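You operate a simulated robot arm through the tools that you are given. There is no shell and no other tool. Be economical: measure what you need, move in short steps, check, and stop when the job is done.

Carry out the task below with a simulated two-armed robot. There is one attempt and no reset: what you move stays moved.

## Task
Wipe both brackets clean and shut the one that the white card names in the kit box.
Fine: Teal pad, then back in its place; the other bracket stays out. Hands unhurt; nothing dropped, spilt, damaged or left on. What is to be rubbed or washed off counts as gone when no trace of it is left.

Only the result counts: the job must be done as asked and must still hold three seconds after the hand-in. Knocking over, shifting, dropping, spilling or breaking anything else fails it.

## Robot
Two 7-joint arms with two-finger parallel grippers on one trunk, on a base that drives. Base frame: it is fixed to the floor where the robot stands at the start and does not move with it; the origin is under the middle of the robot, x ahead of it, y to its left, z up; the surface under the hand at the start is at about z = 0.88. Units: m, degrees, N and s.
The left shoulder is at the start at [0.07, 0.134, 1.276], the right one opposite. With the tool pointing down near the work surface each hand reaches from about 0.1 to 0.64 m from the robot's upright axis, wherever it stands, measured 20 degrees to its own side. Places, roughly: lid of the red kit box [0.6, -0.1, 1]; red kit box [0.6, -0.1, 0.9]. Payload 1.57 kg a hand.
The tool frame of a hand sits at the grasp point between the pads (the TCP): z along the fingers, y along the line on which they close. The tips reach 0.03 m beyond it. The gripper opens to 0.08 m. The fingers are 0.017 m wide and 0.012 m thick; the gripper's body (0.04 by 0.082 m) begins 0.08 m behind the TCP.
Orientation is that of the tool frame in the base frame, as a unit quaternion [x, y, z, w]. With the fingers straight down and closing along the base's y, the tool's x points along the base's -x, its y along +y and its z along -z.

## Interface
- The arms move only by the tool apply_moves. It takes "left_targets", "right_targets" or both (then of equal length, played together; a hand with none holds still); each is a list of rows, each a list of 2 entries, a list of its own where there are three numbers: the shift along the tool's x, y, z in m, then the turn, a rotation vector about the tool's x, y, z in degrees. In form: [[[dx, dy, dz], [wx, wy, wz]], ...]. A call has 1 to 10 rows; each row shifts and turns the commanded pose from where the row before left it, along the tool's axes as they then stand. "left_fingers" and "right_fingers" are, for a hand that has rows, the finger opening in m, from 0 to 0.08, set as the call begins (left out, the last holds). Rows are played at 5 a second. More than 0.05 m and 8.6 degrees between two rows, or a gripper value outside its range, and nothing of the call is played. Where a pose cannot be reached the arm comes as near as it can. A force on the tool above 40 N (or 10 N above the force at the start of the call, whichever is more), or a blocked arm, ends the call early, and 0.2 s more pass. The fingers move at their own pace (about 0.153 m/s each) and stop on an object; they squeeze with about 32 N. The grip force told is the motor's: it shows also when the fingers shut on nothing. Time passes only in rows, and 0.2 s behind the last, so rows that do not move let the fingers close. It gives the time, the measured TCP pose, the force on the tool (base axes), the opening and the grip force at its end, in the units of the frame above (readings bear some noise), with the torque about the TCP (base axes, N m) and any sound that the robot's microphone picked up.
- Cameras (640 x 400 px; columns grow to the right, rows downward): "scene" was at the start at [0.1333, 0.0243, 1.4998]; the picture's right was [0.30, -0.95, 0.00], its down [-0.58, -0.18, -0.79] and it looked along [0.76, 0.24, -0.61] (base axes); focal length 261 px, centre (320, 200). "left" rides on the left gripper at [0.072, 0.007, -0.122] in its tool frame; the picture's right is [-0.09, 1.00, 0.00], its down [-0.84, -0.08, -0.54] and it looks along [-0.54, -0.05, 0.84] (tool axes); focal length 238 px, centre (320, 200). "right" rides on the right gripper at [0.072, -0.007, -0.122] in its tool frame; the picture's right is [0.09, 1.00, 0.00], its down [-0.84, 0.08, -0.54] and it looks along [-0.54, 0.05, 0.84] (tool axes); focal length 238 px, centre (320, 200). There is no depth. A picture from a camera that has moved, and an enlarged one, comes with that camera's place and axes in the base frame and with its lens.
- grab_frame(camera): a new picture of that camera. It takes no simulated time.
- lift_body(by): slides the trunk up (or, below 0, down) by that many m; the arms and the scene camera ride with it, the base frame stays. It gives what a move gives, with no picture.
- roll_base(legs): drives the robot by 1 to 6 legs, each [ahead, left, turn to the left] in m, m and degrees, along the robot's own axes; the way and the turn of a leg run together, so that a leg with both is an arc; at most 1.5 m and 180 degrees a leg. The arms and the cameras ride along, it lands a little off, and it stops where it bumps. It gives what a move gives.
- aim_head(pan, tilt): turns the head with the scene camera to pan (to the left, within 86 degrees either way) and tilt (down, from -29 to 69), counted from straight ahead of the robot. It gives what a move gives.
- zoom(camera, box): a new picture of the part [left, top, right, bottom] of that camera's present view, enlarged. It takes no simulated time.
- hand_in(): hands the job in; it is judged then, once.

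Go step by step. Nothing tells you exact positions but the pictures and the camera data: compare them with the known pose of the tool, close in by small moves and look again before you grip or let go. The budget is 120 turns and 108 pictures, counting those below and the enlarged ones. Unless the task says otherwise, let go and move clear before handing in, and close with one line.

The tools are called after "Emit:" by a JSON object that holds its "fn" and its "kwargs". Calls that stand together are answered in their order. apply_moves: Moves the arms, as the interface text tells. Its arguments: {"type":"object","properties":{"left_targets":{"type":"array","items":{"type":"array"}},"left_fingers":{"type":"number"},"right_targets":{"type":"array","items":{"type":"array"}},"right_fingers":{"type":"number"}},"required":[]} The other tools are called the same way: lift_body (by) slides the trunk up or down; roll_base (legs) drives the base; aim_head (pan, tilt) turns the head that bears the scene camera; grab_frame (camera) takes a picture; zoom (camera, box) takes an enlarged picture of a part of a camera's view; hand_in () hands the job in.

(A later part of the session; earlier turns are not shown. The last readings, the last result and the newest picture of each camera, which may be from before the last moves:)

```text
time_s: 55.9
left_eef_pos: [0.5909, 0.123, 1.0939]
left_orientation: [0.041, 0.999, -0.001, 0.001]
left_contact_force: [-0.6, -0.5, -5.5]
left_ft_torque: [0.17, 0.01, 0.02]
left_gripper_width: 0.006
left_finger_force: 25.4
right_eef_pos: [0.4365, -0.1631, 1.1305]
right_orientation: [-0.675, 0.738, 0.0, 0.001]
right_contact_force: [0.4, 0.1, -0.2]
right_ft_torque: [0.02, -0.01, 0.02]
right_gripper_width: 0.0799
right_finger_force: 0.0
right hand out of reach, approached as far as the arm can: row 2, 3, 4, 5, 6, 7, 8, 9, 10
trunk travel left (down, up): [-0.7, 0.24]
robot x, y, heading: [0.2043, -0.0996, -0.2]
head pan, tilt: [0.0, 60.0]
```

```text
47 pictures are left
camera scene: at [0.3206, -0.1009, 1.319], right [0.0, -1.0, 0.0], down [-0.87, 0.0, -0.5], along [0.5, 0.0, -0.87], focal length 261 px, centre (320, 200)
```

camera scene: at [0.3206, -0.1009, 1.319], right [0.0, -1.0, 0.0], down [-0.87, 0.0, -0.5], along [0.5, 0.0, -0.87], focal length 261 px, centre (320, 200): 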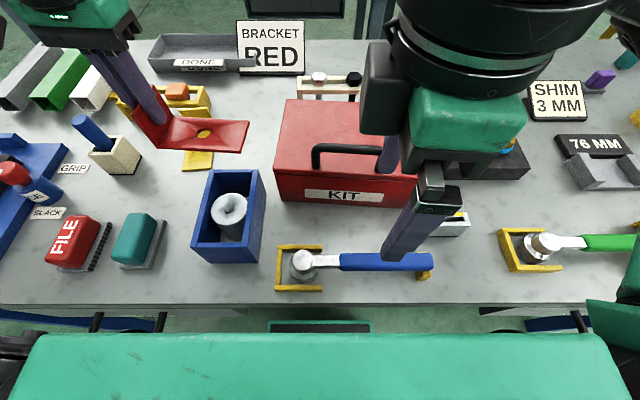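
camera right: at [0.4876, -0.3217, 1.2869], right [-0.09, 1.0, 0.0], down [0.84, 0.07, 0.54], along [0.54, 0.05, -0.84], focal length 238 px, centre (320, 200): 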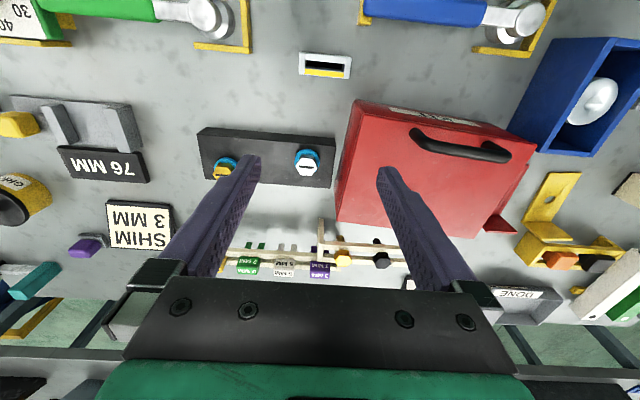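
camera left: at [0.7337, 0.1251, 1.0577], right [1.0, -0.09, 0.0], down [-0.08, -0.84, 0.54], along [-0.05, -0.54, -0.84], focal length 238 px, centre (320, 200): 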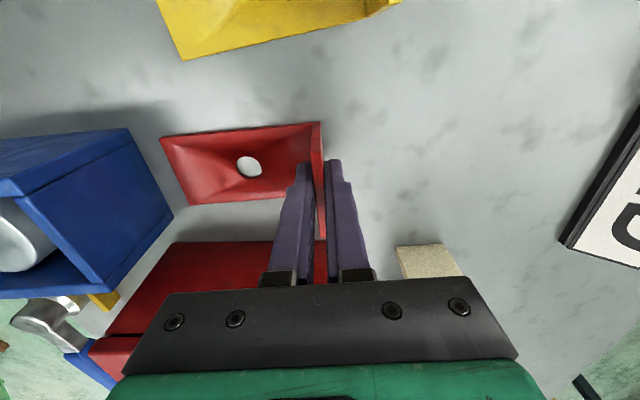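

Left is in place with the bracket. The right hand drifted because it was too high for its shoulder, but it's already aligned with the handle. I'll raise the trunk 0.06 m and bring it above the handle.

Emit:
{"fn": "lift_body", "kwargs": {"by": 0.06}}

Emit:
{"fn": "apply_moves", "kwargs": {"right_targets": [[[-0.003, -0.045, 0], [0, 0, 0]], [[-0.003, -0.045, 0], [0, 0, 0]], [[-0.003, -0.044, 0], [0, 0, 0]], [[0, 0, 0.04], [0, 0, 0]], [[0, 0, 0.04], [0, 0, 0]]], "right_fingers": 0.06}}

Emit:
{"fn": "grab_frame", "kwargs": {"camera": "right"}}

Emit:
{"fn": "grab_frame", "kwargs": {"camera": "scene"}}

```text
time_s: 56.9
left_eef_pos: [0.5923, 0.1221, 1.1547]
left_orientation: [0.043, 0.999, 0.0, 0.0]
left_contact_force: [-0.1, -0.6, -4.3]
left_ft_torque: [0.2, 0.02, 0.02]
left_gripper_width: 0.0061
left_finger_force: 25.4
right_eef_pos: [0.4374, -0.1639, 1.1916]
right_orientation: [-0.674, 0.738, 0.001, 0.0]
right_contact_force: [0.1, 0.1, -0.2]
right_ft_torque: [0.03, 0.02, 0.03]
right_gripper_width: 0.0799
right_finger_force: 0.0
trunk travel left (down, up): [-0.76, 0.18]
robot x, y, heading: [0.2072, -0.1063, -0.4]
head pan, tilt: [0.0, 60.0]
```

```text
time_s: 58.1
left_eef_pos: [0.5932, 0.1225, 1.1531]
left_orientation: [0.043, 0.999, 0.0, 0.001]
left_contact_force: [0.9, 0.7, -5.5]
left_ft_torque: [0.22, 0.03, -0.01]
left_gripper_width: 0.0058
left_finger_force: 26.2
right_eef_pos: [0.465, -0.127, 1.0828]
right_orientation: [-0.674, 0.739, 0.0, 0.001]
right_contact_force: [0.6, 0.0, -0.5]
right_ft_torque: [0.01, -0.01, 0.0]
right_gripper_width: 0.0601
right_finger_force: 0.1
right hand out of reach, approached as far as the arm can: row 1, 2, 3
trunk travel left (down, up): [-0.76, 0.18]
robot x, y, heading: [0.2039, -0.1019, -0.1]
head pan, tilt: [0.0, 60.0]
```

```text
46 pictures are left
camera right: at [0.4641, -0.1987, 1.2049], right [-1.0, 0.0, 0.0], down [0.0, 0.84, 0.54], along [0.0, 0.54, -0.84], focal length 238 px, centre (320, 200)
```

right: 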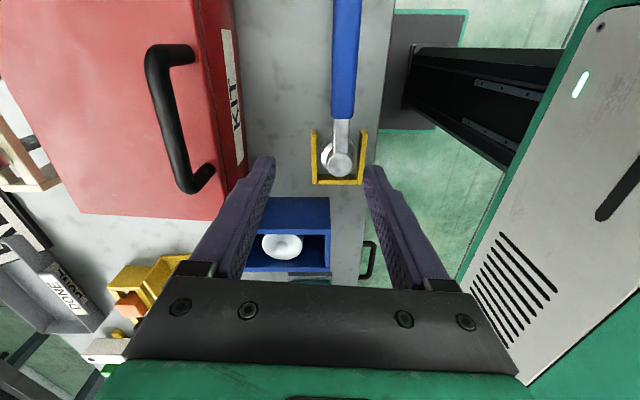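

```text
45 pictures are left
camera scene: at [0.3213, -0.1029, 1.379], right [0.0, -1.0, 0.0], down [-0.87, 0.0, -0.5], along [0.5, 0.0, -0.87], focal length 261 px, centre (320, 200)
```

scene: 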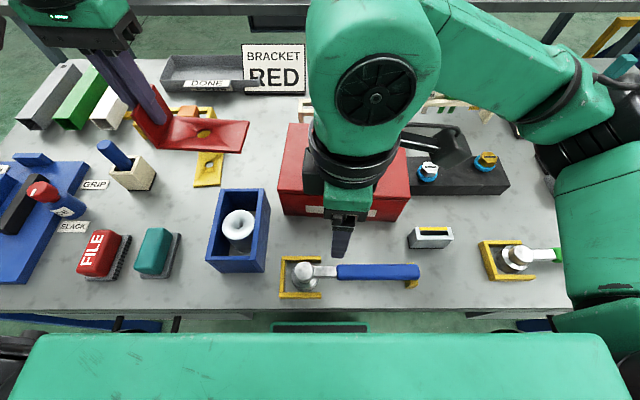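

The right arm ended in an awkward elbow posture. I'll unwind its rotation here in the clear and look again.

Emit:
{"fn": "apply_moves", "kwargs": {"right_targets": [[[0, 0, -0.01], [0, 0, 8.5]], [[0, 0, -0.01], [0, 0, 8.5]], [[0, 0, 0], [0, 0, 8.5]], [[0, 0, 0], [0, 0, 8.5]], [[0, 0, 0], [0, 0, 8.5]], [[0, 0, 0], [0, 0, 8.5]], [[0, 0, 0], [0, 0, 8.5]], [[0, 0, 0], [0, 0, 8.5]], [[0, 0, 0], [0, 0, 8.5]], [[0, 0, 0], [0, 0, 8.5]]]}}

Emit:
{"fn": "grab_frame", "kwargs": {"camera": "scene"}}

```text
time_s: 60.3
left_eef_pos: [0.5917, 0.1229, 1.154]
left_orientation: [0.043, 0.999, 0.0, 0.001]
left_contact_force: [0.1, 0.3, -4.9]
left_ft_torque: [0.19, -0.02, 0.02]
left_gripper_width: 0.0059
left_finger_force: 25.9
right_eef_pos: [0.4636, -0.1257, 1.1039]
right_orientation: [0.003, 1.0, 0.001, 0.0]
right_contact_force: [-0.1, 0.2, 0.0]
right_ft_torque: [0.01, 0.05, -0.03]
right_gripper_width: 0.0602
right_finger_force: 0.1
trunk travel left (down, up): [-0.76, 0.18]
robot x, y, heading: [0.2062, -0.0993, -0.2]
head pan, tilt: [0.0, 60.0]
```

```text
44 pictures are left
camera scene: at [0.3208, -0.1019, 1.379], right [0.0, -1.0, 0.0], down [-0.87, 0.0, -0.5], along [0.5, 0.0, -0.87], focal length 261 px, centre (320, 200)
```

scene: 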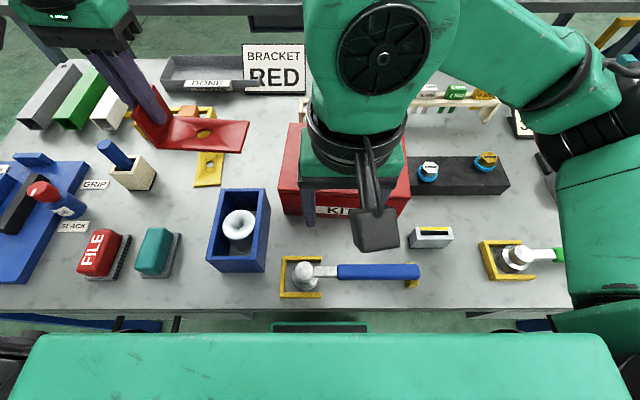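

Standard orientation again. Now move above the handle in this orientation, then turn the other way.

Emit:
{"fn": "apply_moves", "kwargs": {"right_targets": [[[-0.035, -0.012, -0.01], [0, 0, 0]], [[-0.036, -0.012, 0], [0, 0, 0]], [[-0.036, -0.01, 0], [0, 0, 0]], [[0, 0, 0], [0, 0, 8.5]], [[0, 0, 0], [0, 0, 8.5]], [[0, 0, 0], [0, 0, 8.5]], [[0, 0, 0], [0, 0, 8.5]], [[0, 0, 0], [0, 0, 8.5]]]}}

Emit:
{"fn": "grab_frame", "kwargs": {"camera": "scene"}}

```text
time_s: 62.1
left_eef_pos: [0.592, 0.123, 1.1548]
left_orientation: [0.043, 0.999, 0.001, 0.001]
left_contact_force: [-0.9, -0.4, -5.0]
left_ft_torque: [0.21, -0.01, 0.0]
left_gripper_width: 0.006
left_finger_force: 26.3
right_eef_pos: [0.5704, -0.1597, 1.1126]
right_orientation: [0.366, 0.931, 0.001, 0.0]
right_contact_force: [1.0, 0.0, 0.0]
right_ft_torque: [-0.02, -0.02, 0.03]
right_gripper_width: 0.0599
right_finger_force: 0.0
trunk travel left (down, up): [-0.76, 0.18]
robot x, y, heading: [0.2058, -0.1017, -0.3]
head pan, tilt: [0.0, 60.0]
```

```text
43 pictures are left
camera scene: at [0.3208, -0.1019, 1.379], right [0.0, -1.0, 0.0], down [-0.87, 0.0, -0.5], along [0.5, 0.0, -0.87], focal length 261 px, centre (320, 200)
```

scene: 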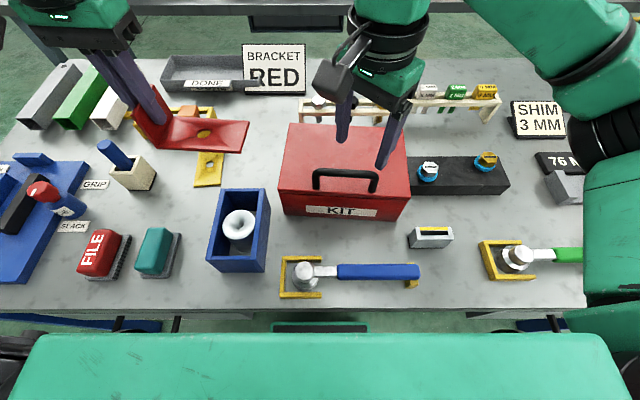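

That works well. I'll continue the turn to match the handle's direction and look with the right camera.

Emit:
{"fn": "apply_moves", "kwargs": {"right_targets": [[[0, 0, 0], [0, 0, 8.6]], [[0, 0, 0], [0, 0, 8.6]], [[0, 0, 0], [0, 0, 8.6]], [[0, 0, 0], [0, 0, 8.6]], [[0, 0, 0], [0, 0, 8.6]], [[0, 0, 0], [0, 0, 8.6]]]}}

Emit:
{"fn": "grab_frame", "kwargs": {"camera": "right"}}

Emit:
{"fn": "zoom", "kwargs": {"camera": "scene", "box": [260, 30, 440, 230]}}

```text
time_s: 63.5
left_eef_pos: [0.5924, 0.1234, 1.1541]
left_orientation: [0.042, 0.999, 0.0, 0.001]
left_contact_force: [0.9, 0.4, -4.4]
left_ft_torque: [0.21, 0.01, 0.0]
left_gripper_width: 0.0056
left_finger_force: 25.5
right_eef_pos: [0.57, -0.1599, 1.1126]
right_orientation: [0.735, 0.679, 0.0, 0.0]
right_contact_force: [0.1, -0.1, 0.2]
right_ft_torque: [0.0, -0.01, 0.0]
right_gripper_width: 0.0601
right_finger_force: 0.1
trunk travel left (down, up): [-0.76, 0.18]
robot x, y, heading: [0.204, -0.0991, -0.3]
head pan, tilt: [0.0, 60.0]
```

```text
42 pictures are left
camera right: at [0.5693, -0.0871, 1.2353], right [1.0, 0.01, 0.0], down [0.01, -0.84, 0.54], along [0.01, -0.54, -0.84], focal length 238 px, centre (320, 200)
```

right: 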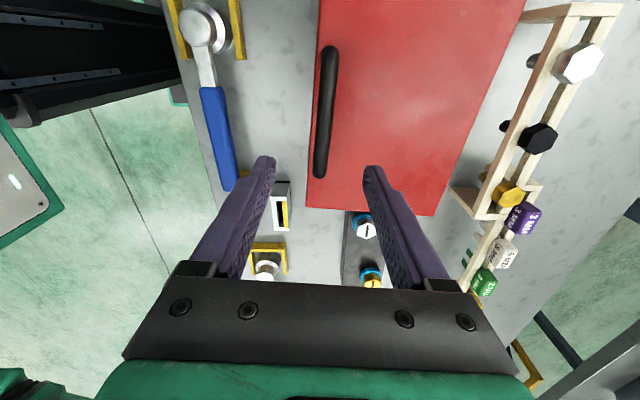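

```text
2.00 times, centred on (350, 130) of scene
camera zoom: at [0.3209, -0.1019, 1.379], right [0.0, -1.0, 0.0], down [-0.87, 0.0, -0.5], along [0.5, 0.0, -0.87], focal length 523 px, centre (260, 340)
```

zoom: 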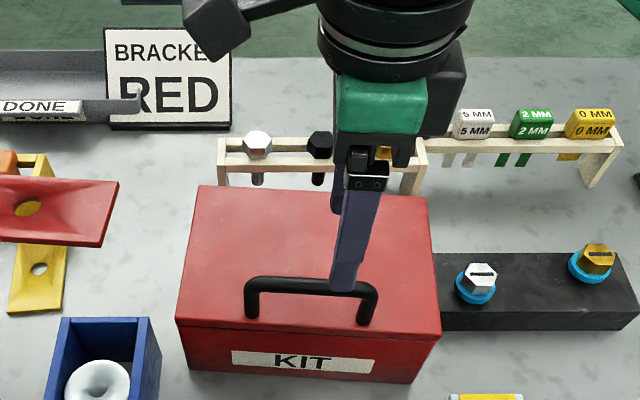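

The bar runs near x = 0.573 between the fingers. I'll shift slightly, lower to TCP z ≈ 1.031 and look.

Emit:
{"fn": "apply_moves", "kwargs": {"right_targets": [[[0, 0.003, 0.03], [0, 0, 0]], [[0, 0, 0.03], [0, 0, 0]], [[0, 0, 0.021], [0, 0, 0]]]}}

Emit:
{"fn": "grab_frame", "kwargs": {"camera": "right"}}

Emit:
{"fn": "zoom", "kwargs": {"camera": "scene", "box": [270, 100, 430, 230]}}

```text
time_s: 64.3
left_eef_pos: [0.5923, 0.1225, 1.1543]
left_orientation: [0.043, 0.999, -0.001, 0.001]
left_contact_force: [0.9, -0.1, -4.0]
left_ft_torque: [0.2, 0.03, 0.01]
left_gripper_width: 0.0059
left_finger_force: 25.5
right_eef_pos: [0.5721, -0.1609, 1.0314]
right_orientation: [0.733, 0.68, 0.0, 0.001]
right_contact_force: [-0.4, 0.2, -0.5]
right_ft_torque: [0.02, -0.03, 0.02]
right_gripper_width: 0.0597
right_finger_force: 0.0
trunk travel left (down, up): [-0.76, 0.18]
robot x, y, heading: [0.201, -0.1001, -0.5]
head pan, tilt: [0.0, 60.0]
```

```text
40 pictures are left
camera right: at [0.5718, -0.0874, 1.154], right [1.0, 0.02, 0.0], down [0.01, -0.84, 0.54], along [0.01, -0.54, -0.84], focal length 238 px, centre (320, 200)
```

right: 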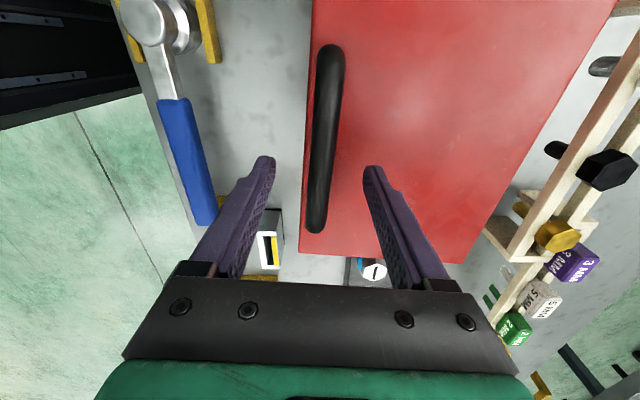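

```text
3.08 times, centred on (350, 165) of scene
camera zoom: at [0.3209, -0.102, 1.379], right [0.0, -1.0, 0.0], down [-0.87, 0.0, -0.5], along [0.5, 0.0, -0.87], focal length 804 px, centre (228, 308)
```

zoom: 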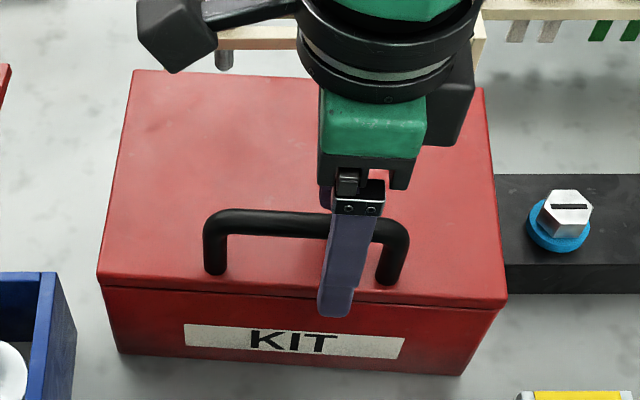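

The bar is between the fingers. Close, then lift gently along the lid's arc to find out how it opens.

Emit:
{"fn": "apply_moves", "kwargs": {"right_targets": [[[0, 0, 0], [0, 0, 0]], [[0, 0, 0], [0, 0, 0]], [[0, 0, 0], [0, 0, 0]]], "right_fingers": 0.0}}

Emit:
{"fn": "apply_moves", "kwargs": {"right_targets": [[[0, 0.0055, -0.0135], [0, 0, 0]], [[0, 0.0065, -0.013], [0, 0, 0]]]}}

Emit:
{"fn": "zoom", "kwargs": {"camera": "scene", "box": [250, 90, 430, 230]}}

```text
time_s: 65.1
left_eef_pos: [0.5917, 0.1215, 1.155]
left_orientation: [0.042, 0.999, 0.0, 0.001]
left_contact_force: [-0.5, 0.9, -5.2]
left_ft_torque: [0.18, -0.03, -0.01]
left_gripper_width: 0.0057
left_finger_force: 26.3
right_eef_pos: [0.5725, -0.1599, 1.0313]
right_orientation: [0.733, 0.681, 0.0, 0.0]
right_contact_force: [-1.6, 1.4, -0.8]
right_ft_torque: [-0.11, 0.06, 0.01]
right_gripper_width: 0.0132
right_finger_force: 30.1
trunk travel left (down, up): [-0.76, 0.18]
robot x, y, heading: [0.2011, -0.1009, -0.2]
head pan, tilt: [0.0, 60.0]
```

```text
time_s: 65.7
left_eef_pos: [0.5909, 0.1225, 1.155]
left_orientation: [0.043, 0.999, 0.0, 0.001]
left_contact_force: [0.7, 0.1, -4.5]
left_ft_torque: [0.18, -0.04, 0.02]
left_gripper_width: 0.0058
left_finger_force: 25.6
right_eef_pos: [0.5829, -0.1616, 1.0593]
right_orientation: [0.733, 0.68, 0.001, 0.0]
right_contact_force: [-5.4, 1.0, 1.5]
right_ft_torque: [-0.32, 0.24, -0.07]
right_gripper_width: 0.0136
right_finger_force: 30.3
trunk travel left (down, up): [-0.76, 0.18]
robot x, y, heading: [0.1994, -0.0972, 0.0]
head pan, tilt: [0.0, 60.0]
```

```text
2.86 times, centred on (340, 160) of scene
camera zoom: at [0.3194, -0.1016, 1.3791], right [0.0, -1.0, 0.0], down [-0.87, 0.0, -0.5], along [0.5, 0.0, -0.87], focal length 747 px, centre (263, 314)
```

zoom: 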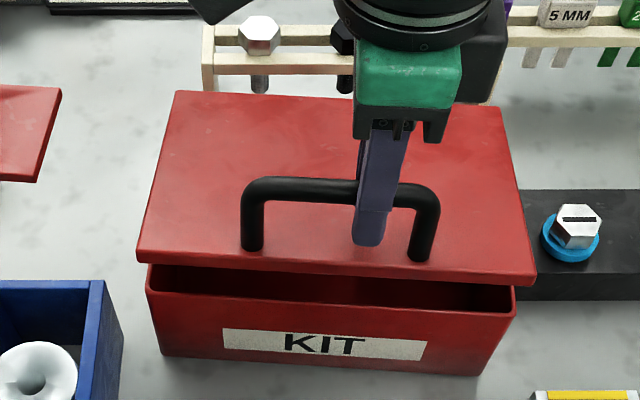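

The lid is hinged at the back, as expected. Continue along the arc to about 40°.

Emit:
{"fn": "apply_moves", "kwargs": {"right_targets": [[[0, 0.007, -0.0127], [0, 0, 0]], [[0, 0.0088, -0.0118], [0, 0, 0]], [[0, 0.0099, -0.0111], [0, 0, 0]], [[0, 0.0107, -0.0101], [0, 0, 0]], [[0, 0.0116, -0.0091], [0, 0, 0]], [[0, 0.0124, -0.0081], [0, 0, 0]]]}}

Emit:
{"fn": "grab_frame", "kwargs": {"camera": "scene"}}

```text
time_s: 67.1
left_eef_pos: [0.5891, 0.1226, 1.1562]
left_orientation: [0.043, 0.999, 0.0, 0.002]
left_contact_force: [0.1, -0.4, -5.1]
left_ft_torque: [0.22, 0.01, 0.01]
left_gripper_width: 0.0058
left_finger_force: 25.6
right_eef_pos: [0.6429, -0.1681, 1.123]
right_orientation: [0.733, 0.68, 0.001, 0.001]
right_contact_force: [-7.4, -0.9, 2.3]
right_ft_torque: [-0.15, 0.24, -0.1]
right_gripper_width: 0.0136
right_finger_force: 29.7
trunk travel left (down, up): [-0.76, 0.18]
robot x, y, heading: [0.2049, -0.1038, -0.1]
head pan, tilt: [0.0, 60.0]
```

```text
37 pictures are left
camera scene: at [0.3181, -0.1023, 1.3793], right [0.0, -1.0, 0.0], down [-0.87, 0.0, -0.5], along [0.5, 0.0, -0.87], focal length 261 px, centre (320, 200)
```

scene: 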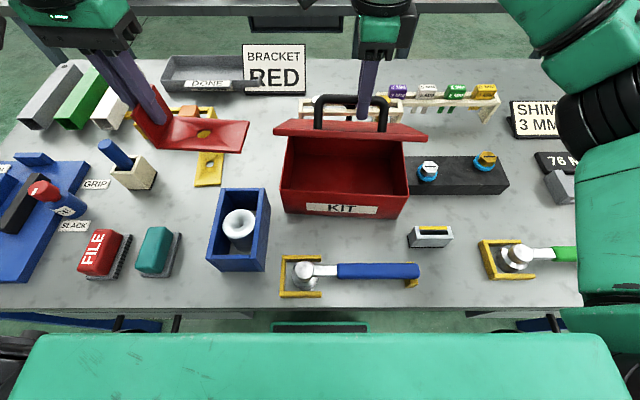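

Works smoothly. Continue to about 75°, tilting the hand forward a bit for reach.

Emit:
{"fn": "apply_moves", "kwargs": {"right_targets": [[[0, 0.0131, -0.007], [-4, 0, 0]], [[0, 0.0133, -0.0068], [-4, 0, 0]], [[0, 0.0136, -0.0065], [-4, 0, 0]], [[0, 0.0136, -0.0064], [-4, 0, 0]]]}}

Emit:
{"fn": "grab_frame", "kwargs": {"camera": "scene"}}

```text
time_s: 68.1
left_eef_pos: [0.5946, 0.1224, 1.152]
left_orientation: [0.043, 0.999, -0.001, -0.001]
left_contact_force: [-0.2, -0.1, -4.9]
left_ft_torque: [0.2, -0.03, -0.01]
left_gripper_width: 0.0059
left_finger_force: 25.5
right_eef_pos: [0.6992, -0.1691, 1.1502]
right_orientation: [0.726, 0.674, 0.092, 0.101]
right_contact_force: [-1.6, 0.7, -12.1]
right_ft_torque: [-0.01, 0.13, -0.07]
right_gripper_width: 0.0137
right_finger_force: 29.9
trunk travel left (down, up): [-0.76, 0.18]
robot x, y, heading: [0.2067, -0.1022, 0.0]
head pan, tilt: [0.0, 60.0]
```

```text
36 pictures are left
camera scene: at [0.3245, -0.1018, 1.3784], right [0.0, -1.0, 0.0], down [-0.87, 0.0, -0.5], along [0.5, 0.0, -0.87], focal length 261 px, centre (320, 200)
```

scene: 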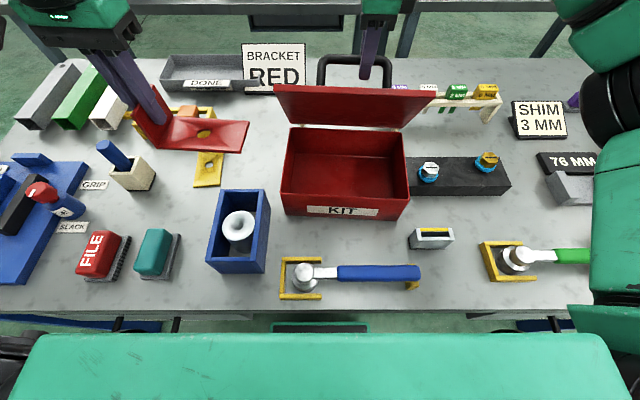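

Lid at about 60°. A few more degrees toward 80°, easing the upward pull.

Emit:
{"fn": "apply_moves", "kwargs": {"right_targets": [[[0, 0.0141, 0.004], [0, 0, 0]], [[0, 0.0139, 0.005], [0, 0, 0]], [[0, 0.0133, 0.0065], [0, 0, 0]], [[0, 0.013, 0.0075], [0, 0, 0]]]}}

Emit:
{"fn": "grab_frame", "kwargs": {"camera": "scene"}}

```text
time_s: 69.1
left_eef_pos: [0.5876, 0.123, 1.1569]
left_orientation: [0.043, 0.999, 0.0, 0.003]
left_contact_force: [-0.9, -0.4, -5.2]
left_ft_torque: [0.18, 0.0, 0.0]
left_gripper_width: 0.0059
left_finger_force: 26.3
right_eef_pos: [0.7508, -0.1725, 1.1521]
right_orientation: [0.725, 0.673, 0.102, 0.105]
right_contact_force: [3.4, -0.2, 32.5]
right_ft_torque: [0.0, -0.19, 0.01]
right_gripper_width: 0.0137
right_finger_force: 30.3
trunk travel left (down, up): [-0.76, 0.18]
robot x, y, heading: [0.2027, -0.1029, -0.5]
head pan, tilt: [0.0, 60.0]
```

```text
35 pictures are left
camera scene: at [0.3148, -0.1013, 1.3802], right [0.0, -1.0, 0.0], down [-0.86, 0.0, -0.5], along [0.5, 0.0, -0.86], focal length 261 px, centre (320, 200)
```

scene: 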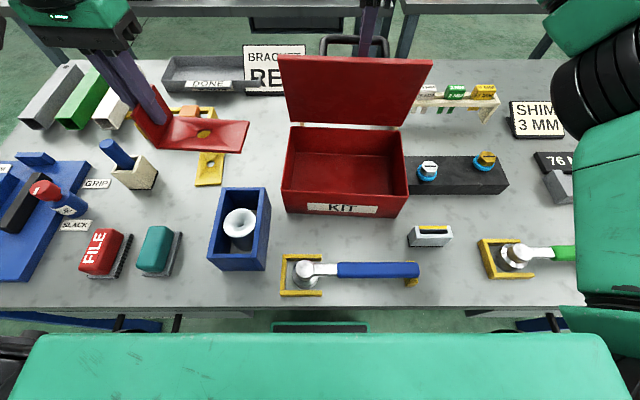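

Lid at about 73°, held by the right hand; I'll relieve the pressure slightly and bring the left hand with the bracket over the box opening.

Emit:
{"fn": "apply_moves", "kwargs": {"left_targets": [[[0, 0, 0.03], [0, 0, 0]], [[0, 0, 0.035], [0, 0, 0]], [[0, 0, 0.03], [0, 0, 0]]], "right_targets": [[[0, 0.001, -0.003], [0, 0, 0]], [[0, 0, 0], [0, 0, 0]], [[0, 0, 0], [0, 0, 0]]]}}

Emit:
{"fn": "apply_moves", "kwargs": {"left_targets": [[[-0.0114, -0.0387, 0], [0, 0, 0]], [[-0.0114, -0.0387, 0], [0, 0, 0]], [[-0.0114, -0.0387, 0], [0, 0, 0]], [[-0.0114, -0.0387, 0], [0, 0, 0]]]}}

Emit:
{"fn": "grab_frame", "kwargs": {"camera": "scene"}}

Emit:
{"fn": "grab_frame", "kwargs": {"camera": "left"}}

```text
time_s: 69.9
left_eef_pos: [0.5895, 0.1256, 1.0607]
left_orientation: [0.043, 0.999, 0.0, 0.003]
left_contact_force: [0.3, -0.2, -5.1]
left_ft_torque: [0.19, 0.0, -0.01]
left_gripper_width: 0.0058
left_finger_force: 25.8
right_eef_pos: [0.7516, -0.1727, 1.1522]
right_orientation: [0.726, 0.673, 0.096, 0.104]
right_contact_force: [2.3, 0.8, 27.2]
right_ft_torque: [0.22, -0.11, 0.0]
right_gripper_width: 0.0139
right_finger_force: 30.0
trunk travel left (down, up): [-0.76, 0.18]
robot x, y, heading: [0.2022, -0.0988, -0.4]
head pan, tilt: [0.0, 60.0]
```

```text
time_s: 70.9
left_eef_pos: [0.6219, -0.034, 1.0614]
left_orientation: [0.042, 0.999, 0.0, 0.002]
left_contact_force: [0.4, 0.3, -5.3]
left_ft_torque: [0.22, 0.0, 0.04]
left_gripper_width: 0.0056
left_finger_force: 25.6
right_eef_pos: [0.7516, -0.1727, 1.1516]
right_orientation: [0.726, 0.673, 0.097, 0.103]
right_contact_force: [2.9, 0.8, 25.6]
right_ft_torque: [0.43, -0.07, 0.16]
right_gripper_width: 0.0136
right_finger_force: 29.9
trunk travel left (down, up): [-0.76, 0.18]
robot x, y, heading: [0.2017, -0.0989, -0.3]
head pan, tilt: [0.0, 60.0]
```

```text
34 pictures are left
camera scene: at [0.3174, -0.1014, 1.3794], right [0.0, -1.0, 0.0], down [-0.86, 0.0, -0.5], along [0.5, 0.0, -0.86], focal length 261 px, centre (320, 200)
```

scene: 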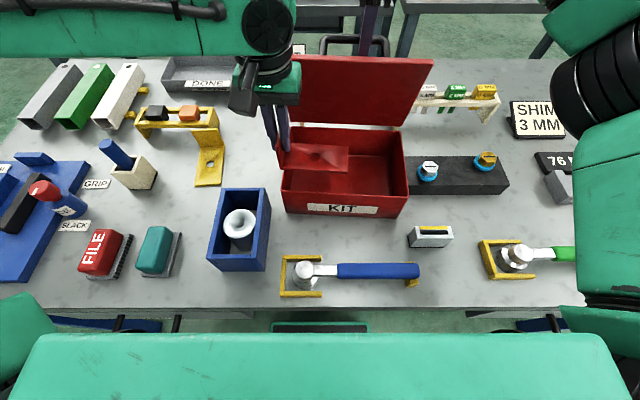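

```text
33 pictures are left
camera left: at [0.5505, -0.0222, 1.1841], right [0.17, 0.98, 0.0], down [0.83, -0.15, 0.54], along [0.54, -0.09, -0.84], focal length 238 px, centre (320, 200)
```

left: 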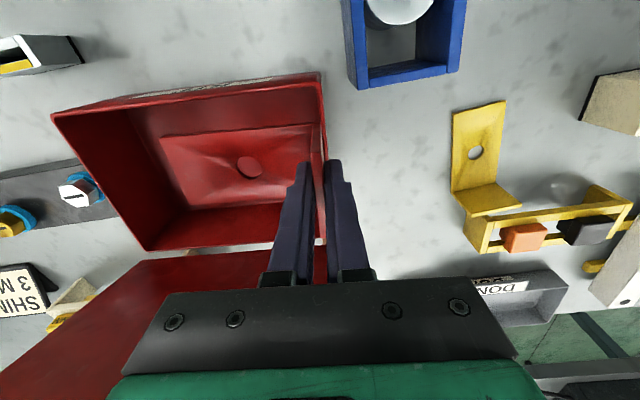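

The bracket is over the opening. Shift 4.5 cm further right and look.

Emit:
{"fn": "apply_moves", "kwargs": {"left_targets": [[[-0.005, -0.023, 0], [0, 0, 0]], [[-0.005, -0.023, 0], [0, 0, 0]], [[0, 0, 0.015], [0, 0, 0]]]}}

Emit:
{"fn": "grab_frame", "kwargs": {"camera": "left"}}

Emit:
{"fn": "zoom", "kwargs": {"camera": "scene", "box": [230, 40, 450, 230]}}

```text
time_s: 71.7
left_eef_pos: [0.6115, -0.0528, 1.0455]
left_orientation: [0.042, 0.999, -0.001, 0.003]
left_contact_force: [0.8, 0.7, -5.2]
left_ft_torque: [0.2, 0.01, -0.03]
left_gripper_width: 0.0059
left_finger_force: 25.8
left hand out of reach, approached as far as the arm can: row 1, 2
right_eef_pos: [0.7522, -0.1728, 1.1521]
right_orientation: [0.726, 0.674, 0.096, 0.103]
right_contact_force: [1.4, 0.9, 24.3]
right_ft_torque: [0.1, -0.12, -0.01]
right_gripper_width: 0.0134
right_finger_force: 29.9
trunk travel left (down, up): [-0.76, 0.18]
robot x, y, heading: [0.2017, -0.1034, 0.1]
head pan, tilt: [0.0, 60.0]
```

```text
32 pictures are left
camera left: at [0.5403, -0.0403, 1.1671], right [0.18, 0.98, 0.0], down [0.82, -0.15, 0.55], along [0.54, -0.1, -0.84], focal length 238 px, centre (320, 200)
```

left: 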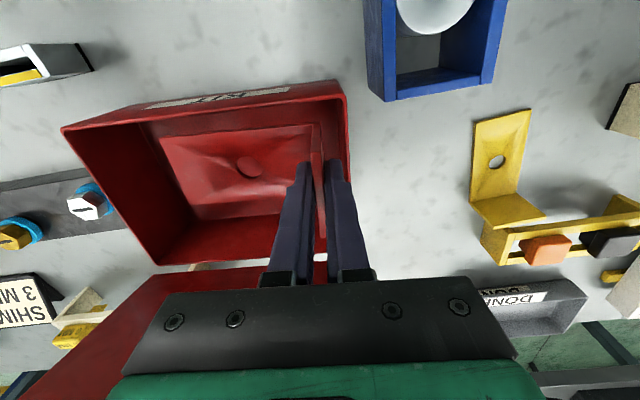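

```text
2.11 times, centred on (340, 135) of scene
camera zoom: at [0.3168, -0.101, 1.3794], right [0.0, -1.0, 0.0], down [-0.86, 0.0, -0.5], along [0.5, 0.0, -0.86], focal length 550 px, centre (278, 337)
```

zoom: 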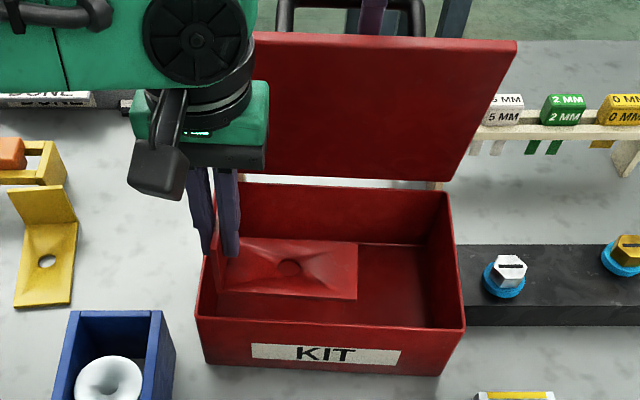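

The crossing is limited at this height. I'll lower to z ≈ 1.02 (outer finger still above the wall) and try again to move right.

Emit:
{"fn": "apply_moves", "kwargs": {"left_targets": [[[0, 0, 0.025], [0, 0, 0]], [[0, -0.012, 0], [0, 0, 0]], [[0, -0.012, 0], [0, 0, 0]]]}}

Emit:
{"fn": "grab_frame", "kwargs": {"camera": "left"}}

```text
time_s: 72.5
left_eef_pos: [0.6045, -0.0551, 1.0223]
left_orientation: [0.042, 0.999, -0.001, 0.004]
left_contact_force: [2.9, 0.8, -5.6]
left_ft_torque: [0.31, -0.2, 0.35]
left_gripper_width: 0.006
left_finger_force: 25.6
left hand out of reach, approached as far as the arm can: row 2, 3
right_eef_pos: [0.7523, -0.1741, 1.1517]
right_orientation: [0.726, 0.673, 0.096, 0.104]
right_contact_force: [0.3, 0.2, 25.8]
right_ft_torque: [-0.02, -0.06, -0.05]
right_gripper_width: 0.0136
right_finger_force: 30.5
trunk travel left (down, up): [-0.76, 0.18]
robot x, y, heading: [0.2016, -0.0987, -0.1]
head pan, tilt: [0.0, 60.0]
```

```text
30 pictures are left
camera left: at [0.532, -0.0425, 1.1446], right [0.18, 0.98, 0.0], down [0.82, -0.15, 0.55], along [0.54, -0.1, -0.84], focal length 238 px, centre (320, 200)
```

left: 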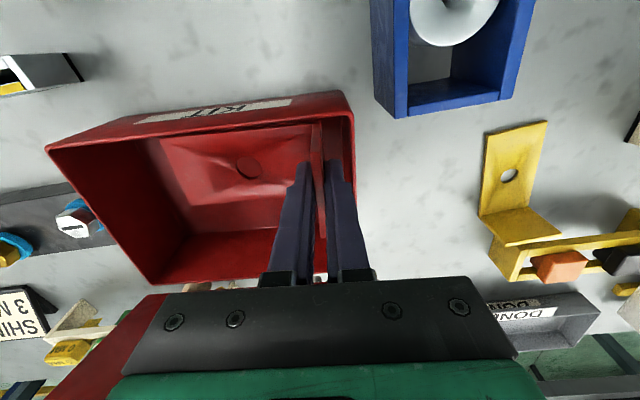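

The bracket is close to the front wall and the arm is at a joint limit. I'll rise a little and turn the hand a bit the other way to free the wrist.

Emit:
{"fn": "apply_moves", "kwargs": {"left_targets": [[[-0.005, 0, -0.02], [0, 0, 0]], [[-0.005, 0, 0], [0, 0, -8]], [[-0.005, 0, 0], [0, 0, -8]], [[0, -0.008, 0], [0, 0, -6]], [[0, -0.01, 0], [0, 0, 0]]]}}

```text
time_s: 73.7
left_eef_pos: [0.6132, -0.0518, 1.045]
left_orientation: [-0.149, 0.989, -0.001, 0.002]
left_contact_force: [0.6, 0.0, -4.4]
left_ft_torque: [0.19, 0.07, 0.05]
left_gripper_width: 0.0056
left_finger_force: 26.0
left hand out of reach, approached as far as the arm can: row 2, 4, 5
right_eef_pos: [0.7513, -0.1739, 1.1519]
right_orientation: [0.726, 0.673, 0.096, 0.104]
right_contact_force: [2.5, 1.6, 24.0]
right_ft_torque: [0.03, -0.13, -0.02]
right_gripper_width: 0.0135
right_finger_force: 30.1
trunk travel left (down, up): [-0.76, 0.18]
robot x, y, heading: [0.2028, -0.0944, -0.3]
head pan, tilt: [0.0, 60.0]
```

Yaw doesn't help; the wrist position is the limit. I'll restore the yaw and tilt the hand about 10° sideways (fingers toward −y), so the wrist stays left while the bracket goes further in.

Emit:
{"fn": "apply_moves", "kwargs": {"left_targets": [[[0, 0, -0.01], [0, 0, 8]], [[0, 0, 0], [0, 0, 8]], [[0, 0, 0], [5, 0, 4]], [[0, 0, 0], [5, 0, 0]], [[-0.003, -0.015, 0], [0, 0, 0]], [[-0.003, -0.015, 0], [0, 0, 0]]]}}

Emit:
{"fn": "grab_frame", "kwargs": {"camera": "left"}}

Emit:
{"fn": "zoom", "kwargs": {"camera": "scene", "box": [230, 40, 450, 230]}}

```text
time_s: 75.1
left_eef_pos: [0.6173, -0.0816, 1.0605]
left_orientation: [0.026, 0.996, -0.088, 0.002]
left_contact_force: [-0.3, 0.0, -5.3]
left_ft_torque: [0.28, 0.01, -0.02]
left_gripper_width: 0.0059
left_finger_force: 25.8
right_eef_pos: [0.7518, -0.1737, 1.1514]
right_orientation: [0.726, 0.673, 0.095, 0.103]
right_contact_force: [1.9, 1.7, 21.7]
right_ft_torque: [-0.16, 0.01, -0.1]
right_gripper_width: 0.0135
right_finger_force: 30.4
trunk travel left (down, up): [-0.76, 0.18]
robot x, y, heading: [0.2045, -0.1012, -0.2]
head pan, tilt: [0.0, 60.0]
```

```text
29 pictures are left
camera left: at [0.546, -0.0507, 1.1786], right [0.14, 0.97, -0.17], down [0.83, -0.02, 0.55], along [0.54, -0.22, -0.81], focal length 238 px, centre (320, 200)
```

left: 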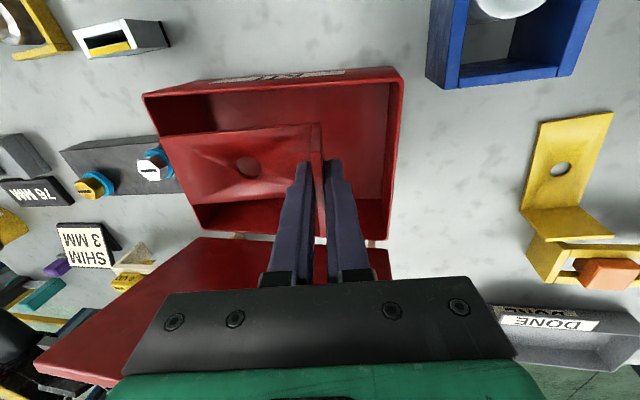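

```text
2.11 times, centred on (340, 135) of scene
camera zoom: at [0.3171, -0.1011, 1.3794], right [0.0, -1.0, 0.0], down [-0.86, 0.0, -0.5], along [0.5, 0.0, -0.86], focal length 550 px, centre (278, 337)
```

zoom: 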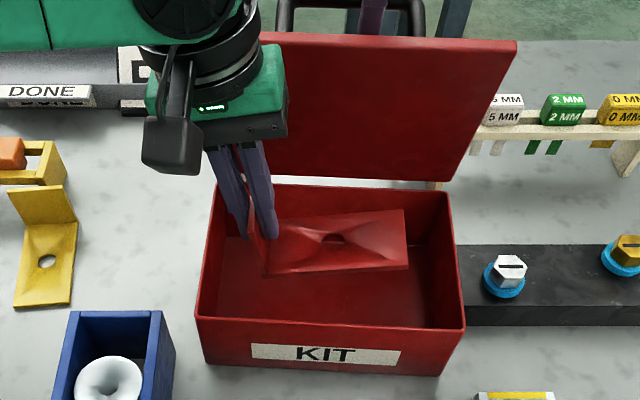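

Great — now well inside the opening with no limit. I'll lower straight down.

Emit:
{"fn": "apply_moves", "kwargs": {"left_targets": [[[0, 0.0051, 0.0295], [0, 0, 0]], [[0, 0.0051, 0.0295], [0, 0, 0]], [[0, 0.0051, 0.0295], [0, 0, 0]], [[0, 0.0017, 0.01], [0, 0, 0]]]}}

Emit:
{"fn": "grab_frame", "kwargs": {"camera": "left"}}

Emit:
{"fn": "zoom", "kwargs": {"camera": "scene", "box": [230, 40, 450, 230]}}

```text
time_s: 76.1
left_eef_pos: [0.6125, -0.0703, 0.9638]
left_orientation: [0.026, 0.996, -0.089, 0.002]
left_contact_force: [0.2, -0.6, -5.6]
left_ft_torque: [0.19, 0.07, 0.0]
left_gripper_width: 0.006
left_finger_force: 26.2
left hand out of reach, approached as far as the arm can: row 3, 4
right_eef_pos: [0.7535, -0.1733, 1.1513]
right_orientation: [0.726, 0.673, 0.095, 0.102]
right_contact_force: [1.4, 1.5, 21.3]
right_ft_torque: [0.09, -0.06, -0.04]
right_gripper_width: 0.0136
right_finger_force: 30.3
trunk travel left (down, up): [-0.76, 0.18]
robot x, y, heading: [0.2042, -0.0992, -0.2]
head pan, tilt: [0.0, 60.0]
```

```text
27 pictures are left
camera left: at [0.5413, -0.0399, 1.0822], right [0.14, 0.97, -0.17], down [0.83, -0.02, 0.55], along [0.54, -0.22, -0.81], focal length 238 px, centre (320, 200)
```

left: 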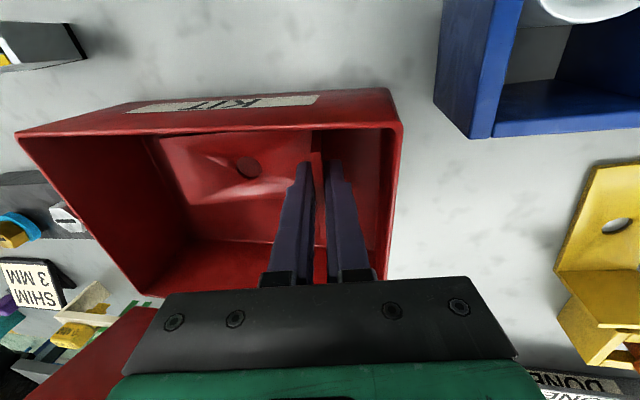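

```text
2.11 times, centred on (340, 135) of scene
camera zoom: at [0.3172, -0.1011, 1.3794], right [0.0, -1.0, 0.0], down [-0.86, 0.0, -0.5], along [0.5, 0.0, -0.86], focal length 550 px, centre (278, 337)
```

zoom: 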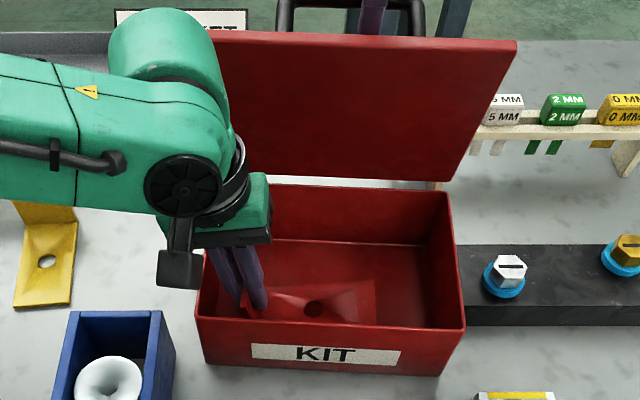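

Two and a half centimetres to go. I'll continue along the finger direction in small steps.

Emit:
{"fn": "apply_moves", "kwargs": {"left_targets": [[[-0.004, 0, 0.01], [2, 0, 0]], [[-0.002, 0, 0.01], [2, 0, 0]]]}}

```text
time_s: 76.7
left_eef_pos: [0.6175, -0.0727, 0.9456]
left_orientation: [0.025, 0.992, -0.123, 0.0]
left_contact_force: [-0.7, -0.8, -4.9]
left_ft_torque: [0.26, 0.0, -0.02]
left_gripper_width: 0.0057
left_finger_force: 25.9
right_eef_pos: [0.7518, -0.1739, 1.1514]
right_orientation: [0.726, 0.673, 0.096, 0.104]
right_contact_force: [1.4, 1.1, 21.3]
right_ft_torque: [0.1, -0.05, 0.01]
right_gripper_width: 0.0135
right_finger_force: 30.4
trunk travel left (down, up): [-0.76, 0.18]
robot x, y, heading: [0.2045, -0.0993, -0.2]
head pan, tilt: [0.0, 60.0]
```

Heel should be about 1 cm above the floor. Small steps until contact.

Emit:
{"fn": "apply_moves", "kwargs": {"left_targets": [[[0, 0, 0.004], [0, 0, 0]], [[0, 0, 0.003], [0, 0, 0]], [[0, 0, 0.002], [0, 0, 0]]]}}

Emit:
{"fn": "zoom", "kwargs": {"camera": "scene", "box": [280, 110, 430, 230]}}

```text
time_s: 77.5
left_eef_pos: [0.6151, -0.0713, 0.9397]
left_orientation: [0.025, 0.992, -0.124, 0.003]
left_contact_force: [-0.2, 1.1, 16.1]
left_ft_torque: [0.08, 0.54, -0.02]
left_gripper_width: 0.0058
left_finger_force: 25.3
left hand out of reach, approached as far as the arm can: row 1, 3
right_eef_pos: [0.7516, -0.174, 1.1508]
right_orientation: [0.726, 0.673, 0.097, 0.103]
right_contact_force: [3.5, 2.6, 12.5]
right_ft_torque: [0.32, -0.24, 0.06]
right_gripper_width: 0.0133
right_finger_force: 30.2
trunk travel left (down, up): [-0.76, 0.18]
robot x, y, heading: [0.198, -0.0991, -0.3]
head pan, tilt: [0.0, 60.0]
```

```text
3.33 times, centred on (355, 170) of scene
camera zoom: at [0.3165, -0.101, 1.3797], right [0.0, -1.0, 0.0], down [-0.86, 0.0, -0.5], along [0.5, 0.0, -0.86], focal length 872 px, centre (203, 300)
```

zoom: 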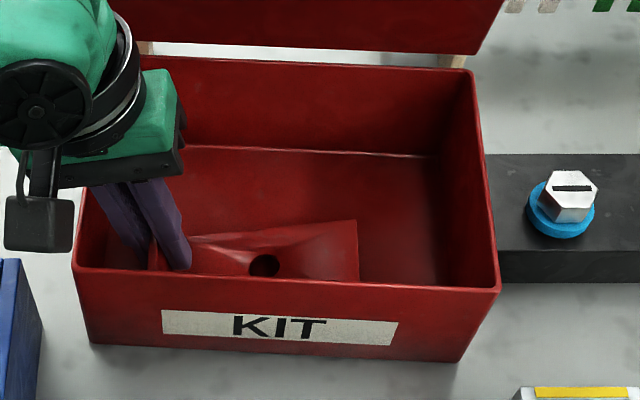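

The heel rests on the floor. I'll reduce the tilt a little so the leg's tip has less to settle.

Emit:
{"fn": "apply_moves", "kwargs": {"left_targets": [[[0, 0, -0.003], [0, 0, 0]], [[0, 0, 0], [-3, 0, 0]], [[0, 0, 0], [-3, 0, 0]]]}}

Emit:
{"fn": "zoom", "kwargs": {"camera": "left", "box": [100, 60, 440, 280]}}

```text
time_s: 78.3
left_eef_pos: [0.6084, -0.0586, 0.9465]
left_orientation: [0.025, 0.997, -0.07, 0.002]
left_contact_force: [0.8, 0.4, -4.5]
left_ft_torque: [0.24, 0.03, 0.01]
left_gripper_width: 0.0059
left_finger_force: 25.7
left hand out of reach, approached as far as the arm can: row 2, 3
right_eef_pos: [0.7522, -0.1734, 1.1505]
right_orientation: [0.726, 0.674, 0.096, 0.103]
right_contact_force: [0.7, 2.7, 19.3]
right_ft_torque: [-0.17, 0.04, -0.06]
right_gripper_width: 0.0134
right_finger_force: 30.1
trunk travel left (down, up): [-0.76, 0.18]
robot x, y, heading: [0.2036, -0.0999, -0.0]
head pan, tilt: [0.0, 60.0]
```

```text
1.82 times, centred on (270, 170) of left
camera zoom: at [0.5369, -0.0326, 1.0658], right [0.14, 0.98, -0.14], down [0.83, -0.04, 0.55], along [0.54, -0.19, -0.82], focal length 433 px, centre (411, 254)
```

zoom: 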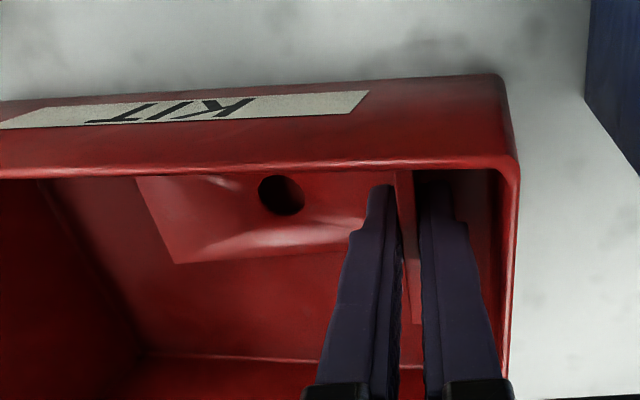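

That moved it toward the wall. I'll go back to a bit more tilt and set the heel down, then open the fingers in tiny stages so the bracket settles gently.

Emit:
{"fn": "apply_moves", "kwargs": {"left_targets": [[[-0.004, -0.006, 0], [3, 0, 0]], [[-0.004, -0.006, 0.002], [2, 0, 0]], [[0, 0, 0.003], [0, 0, 0]], [[0, 0, 0.003], [0, 0, 0]]]}}

```text
time_s: 79.3
left_eef_pos: [0.615, -0.0708, 0.9414]
left_orientation: [0.025, 0.993, -0.114, 0.001]
left_contact_force: [0.8, -0.4, -4.1]
left_ft_torque: [0.21, -0.01, 0.01]
left_gripper_width: 0.0059
left_finger_force: 25.9
left hand out of reach, approached as far as the arm can: row 4
right_eef_pos: [0.7523, -0.1734, 1.1514]
right_orientation: [0.726, 0.673, 0.096, 0.103]
right_contact_force: [1.4, 2.2, 17.7]
right_ft_torque: [-0.05, -0.03, -0.05]
right_gripper_width: 0.0134
right_finger_force: 29.9
trunk travel left (down, up): [-0.76, 0.18]
robot x, y, heading: [0.2025, -0.0995, -0.5]
head pan, tilt: [0.0, 60.0]
```

Emit:
{"fn": "apply_moves", "kwargs": {"left_targets": [[[0, 0, 0.002], [1, 0, 0]], [[0, 0, 0.002], [0, 0, 0]]]}}

```text
time_s: 79.9
left_eef_pos: [0.6157, -0.0713, 0.941]
left_orientation: [0.025, 0.992, -0.123, 0.004]
left_contact_force: [-0.2, 7.9, 18.6]
left_ft_torque: [0.45, 0.49, -0.15]
left_gripper_width: 0.006
left_finger_force: 26.2
right_eef_pos: [0.7505, -0.1737, 1.1508]
right_orientation: [0.726, 0.673, 0.095, 0.104]
right_contact_force: [2.4, -0.7, 10.8]
right_ft_torque: [0.44, -0.18, 0.07]
right_gripper_width: 0.0135
right_finger_force: 30.6
trunk travel left (down, up): [-0.76, 0.18]
robot x, y, heading: [0.2057, -0.0973, -0.6]
head pan, tilt: [0.0, 60.0]
```

The heel is on the floor. Open the fingers in small stages.

Emit:
{"fn": "apply_moves", "kwargs": {"left_targets": [[[0, 0, -0.001], [0, 0, 0]], [[0, 0, 0], [0, 0, 0]]], "left_fingers": 0.009}}

Emit:
{"fn": "apply_moves", "kwargs": {"left_targets": [[[0, 0, 0], [0, 0, 0]], [[0, 0, 0], [0, 0, 0]]], "left_fingers": 0.013}}

Emit:
{"fn": "apply_moves", "kwargs": {"left_targets": [[[0, 0, 0], [0, 0, 0]], [[0, 0, 0], [0, 0, 0]]], "left_fingers": 0.018}}

Emit:
{"fn": "grab_frame", "kwargs": {"camera": "left"}}

Emit:
{"fn": "zoom", "kwargs": {"camera": "scene", "box": [280, 110, 430, 230]}}

```text
time_s: 80.5
left_eef_pos: [0.6133, -0.0729, 0.9375]
left_orientation: [0.025, 0.992, -0.124, 0.001]
left_contact_force: [-0.9, -2.9, -0.9]
left_ft_torque: [0.03, -0.04, -0.02]
left_gripper_width: 0.0107
left_finger_force: 2.1
right_eef_pos: [0.7525, -0.1737, 1.1507]
right_orientation: [0.726, 0.673, 0.096, 0.104]
right_contact_force: [-0.2, 4.4, 12.8]
right_ft_torque: [-0.44, 0.07, -0.23]
right_gripper_width: 0.0135
right_finger_force: 30.4
trunk travel left (down, up): [-0.76, 0.18]
robot x, y, heading: [0.2051, -0.1022, -0.3]
head pan, tilt: [0.0, 60.0]
```

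```text
time_s: 81.1
left_eef_pos: [0.6151, -0.0709, 0.9395]
left_orientation: [0.026, 0.992, -0.121, 0.0]
left_contact_force: [0.1, 4.0, 2.0]
left_ft_torque: [0.38, 0.04, -0.04]
left_gripper_width: 0.0136
left_finger_force: 15.7
right_eef_pos: [0.7526, -0.1736, 1.1509]
right_orientation: [0.726, 0.673, 0.096, 0.103]
right_contact_force: [0.8, 0.3, 11.2]
right_ft_torque: [0.56, -0.05, 0.18]
right_gripper_width: 0.0132
right_finger_force: 30.3
trunk travel left (down, up): [-0.76, 0.18]
robot x, y, heading: [0.2033, -0.0992, -0.4]
head pan, tilt: [0.0, 60.0]
```

```text
time_s: 81.7
left_eef_pos: [0.6144, -0.0714, 0.9386]
left_orientation: [0.025, 0.992, -0.123, -0.001]
left_contact_force: [-0.4, 0.4, 0.3]
left_ft_torque: [0.03, 0.0, 0.01]
left_gripper_width: 0.0178
left_finger_force: 0.0
right_eef_pos: [0.7525, -0.1735, 1.1503]
right_orientation: [0.726, 0.673, 0.095, 0.103]
right_contact_force: [0.6, 2.5, 13.3]
right_ft_torque: [0.03, 0.01, -0.05]
right_gripper_width: 0.0131
right_finger_force: 29.6
trunk travel left (down, up): [-0.76, 0.18]
robot x, y, heading: [0.2025, -0.0989, -0.4]
head pan, tilt: [0.0, 60.0]
```

```text
23 pictures are left
camera left: at [0.5438, -0.0319, 1.0553], right [0.14, 0.96, -0.24], down [0.83, 0.01, 0.55], along [0.53, -0.28, -0.8], focal length 238 px, centre (320, 200)
```

left: 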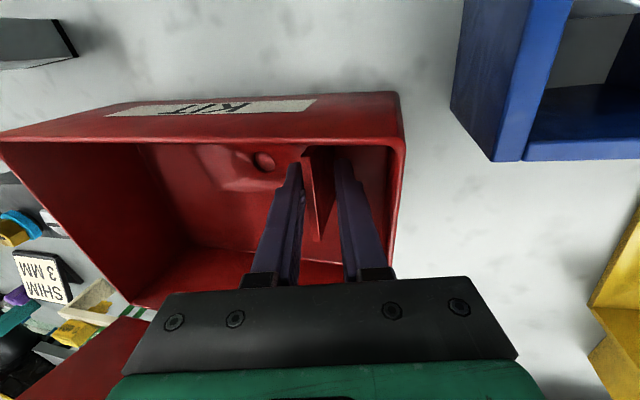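

```text
3.33 times, centred on (355, 170) of scene
camera zoom: at [0.3179, -0.1011, 1.3793], right [0.0, -1.0, 0.0], down [-0.87, 0.0, -0.5], along [0.5, 0.0, -0.87], focal length 872 px, centre (203, 300)
```

zoom: 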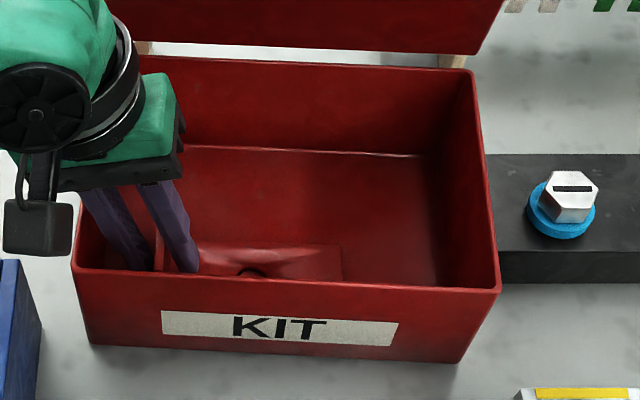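

The bracket lies flat inside. Withdraw the left hand straight up, then away to the left.

Emit:
{"fn": "apply_moves", "kwargs": {"left_targets": [[[0, -0.0036, -0.0146], [0, 0, 0]], [[0, -0.0048, -0.0194], [0, 0, 0]], [[0, -0.0072, -0.029], [0, 0, 0]], [[0, -0.0096, -0.0388], [0, 0, 0]], [[0, -0.005, -0.0388], [0, 0, 0]]]}}

Emit:
{"fn": "zoom", "kwargs": {"camera": "scene", "box": [230, 40, 450, 230]}}

```text
time_s: 82.9
left_eef_pos: [0.6138, -0.0652, 1.0822]
left_orientation: [0.026, 0.992, -0.122, -0.001]
left_contact_force: [-0.3, -0.9, 0.5]
left_ft_torque: [-0.01, -0.02, -0.01]
left_gripper_width: 0.0178
left_finger_force: 0.0
right_eef_pos: [0.7528, -0.1732, 1.1501]
right_orientation: [0.726, 0.673, 0.096, 0.104]
right_contact_force: [1.3, 2.1, 13.8]
right_ft_torque: [0.02, -0.1, 0.01]
right_gripper_width: 0.0133
right_finger_force: 29.8
trunk travel left (down, up): [-0.76, 0.18]
robot x, y, heading: [0.2035, -0.0991, -0.2]
head pan, tilt: [0.0, 60.0]
```

```text
2.11 times, centred on (340, 135) of scene
camera zoom: at [0.3178, -0.1011, 1.3793], right [0.0, -1.0, 0.0], down [-0.87, 0.0, -0.5], along [0.5, 0.0, -0.87], focal length 550 px, centre (278, 337)
```

zoom: 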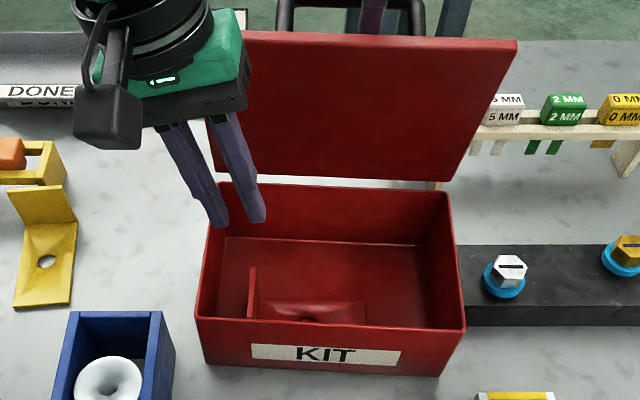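

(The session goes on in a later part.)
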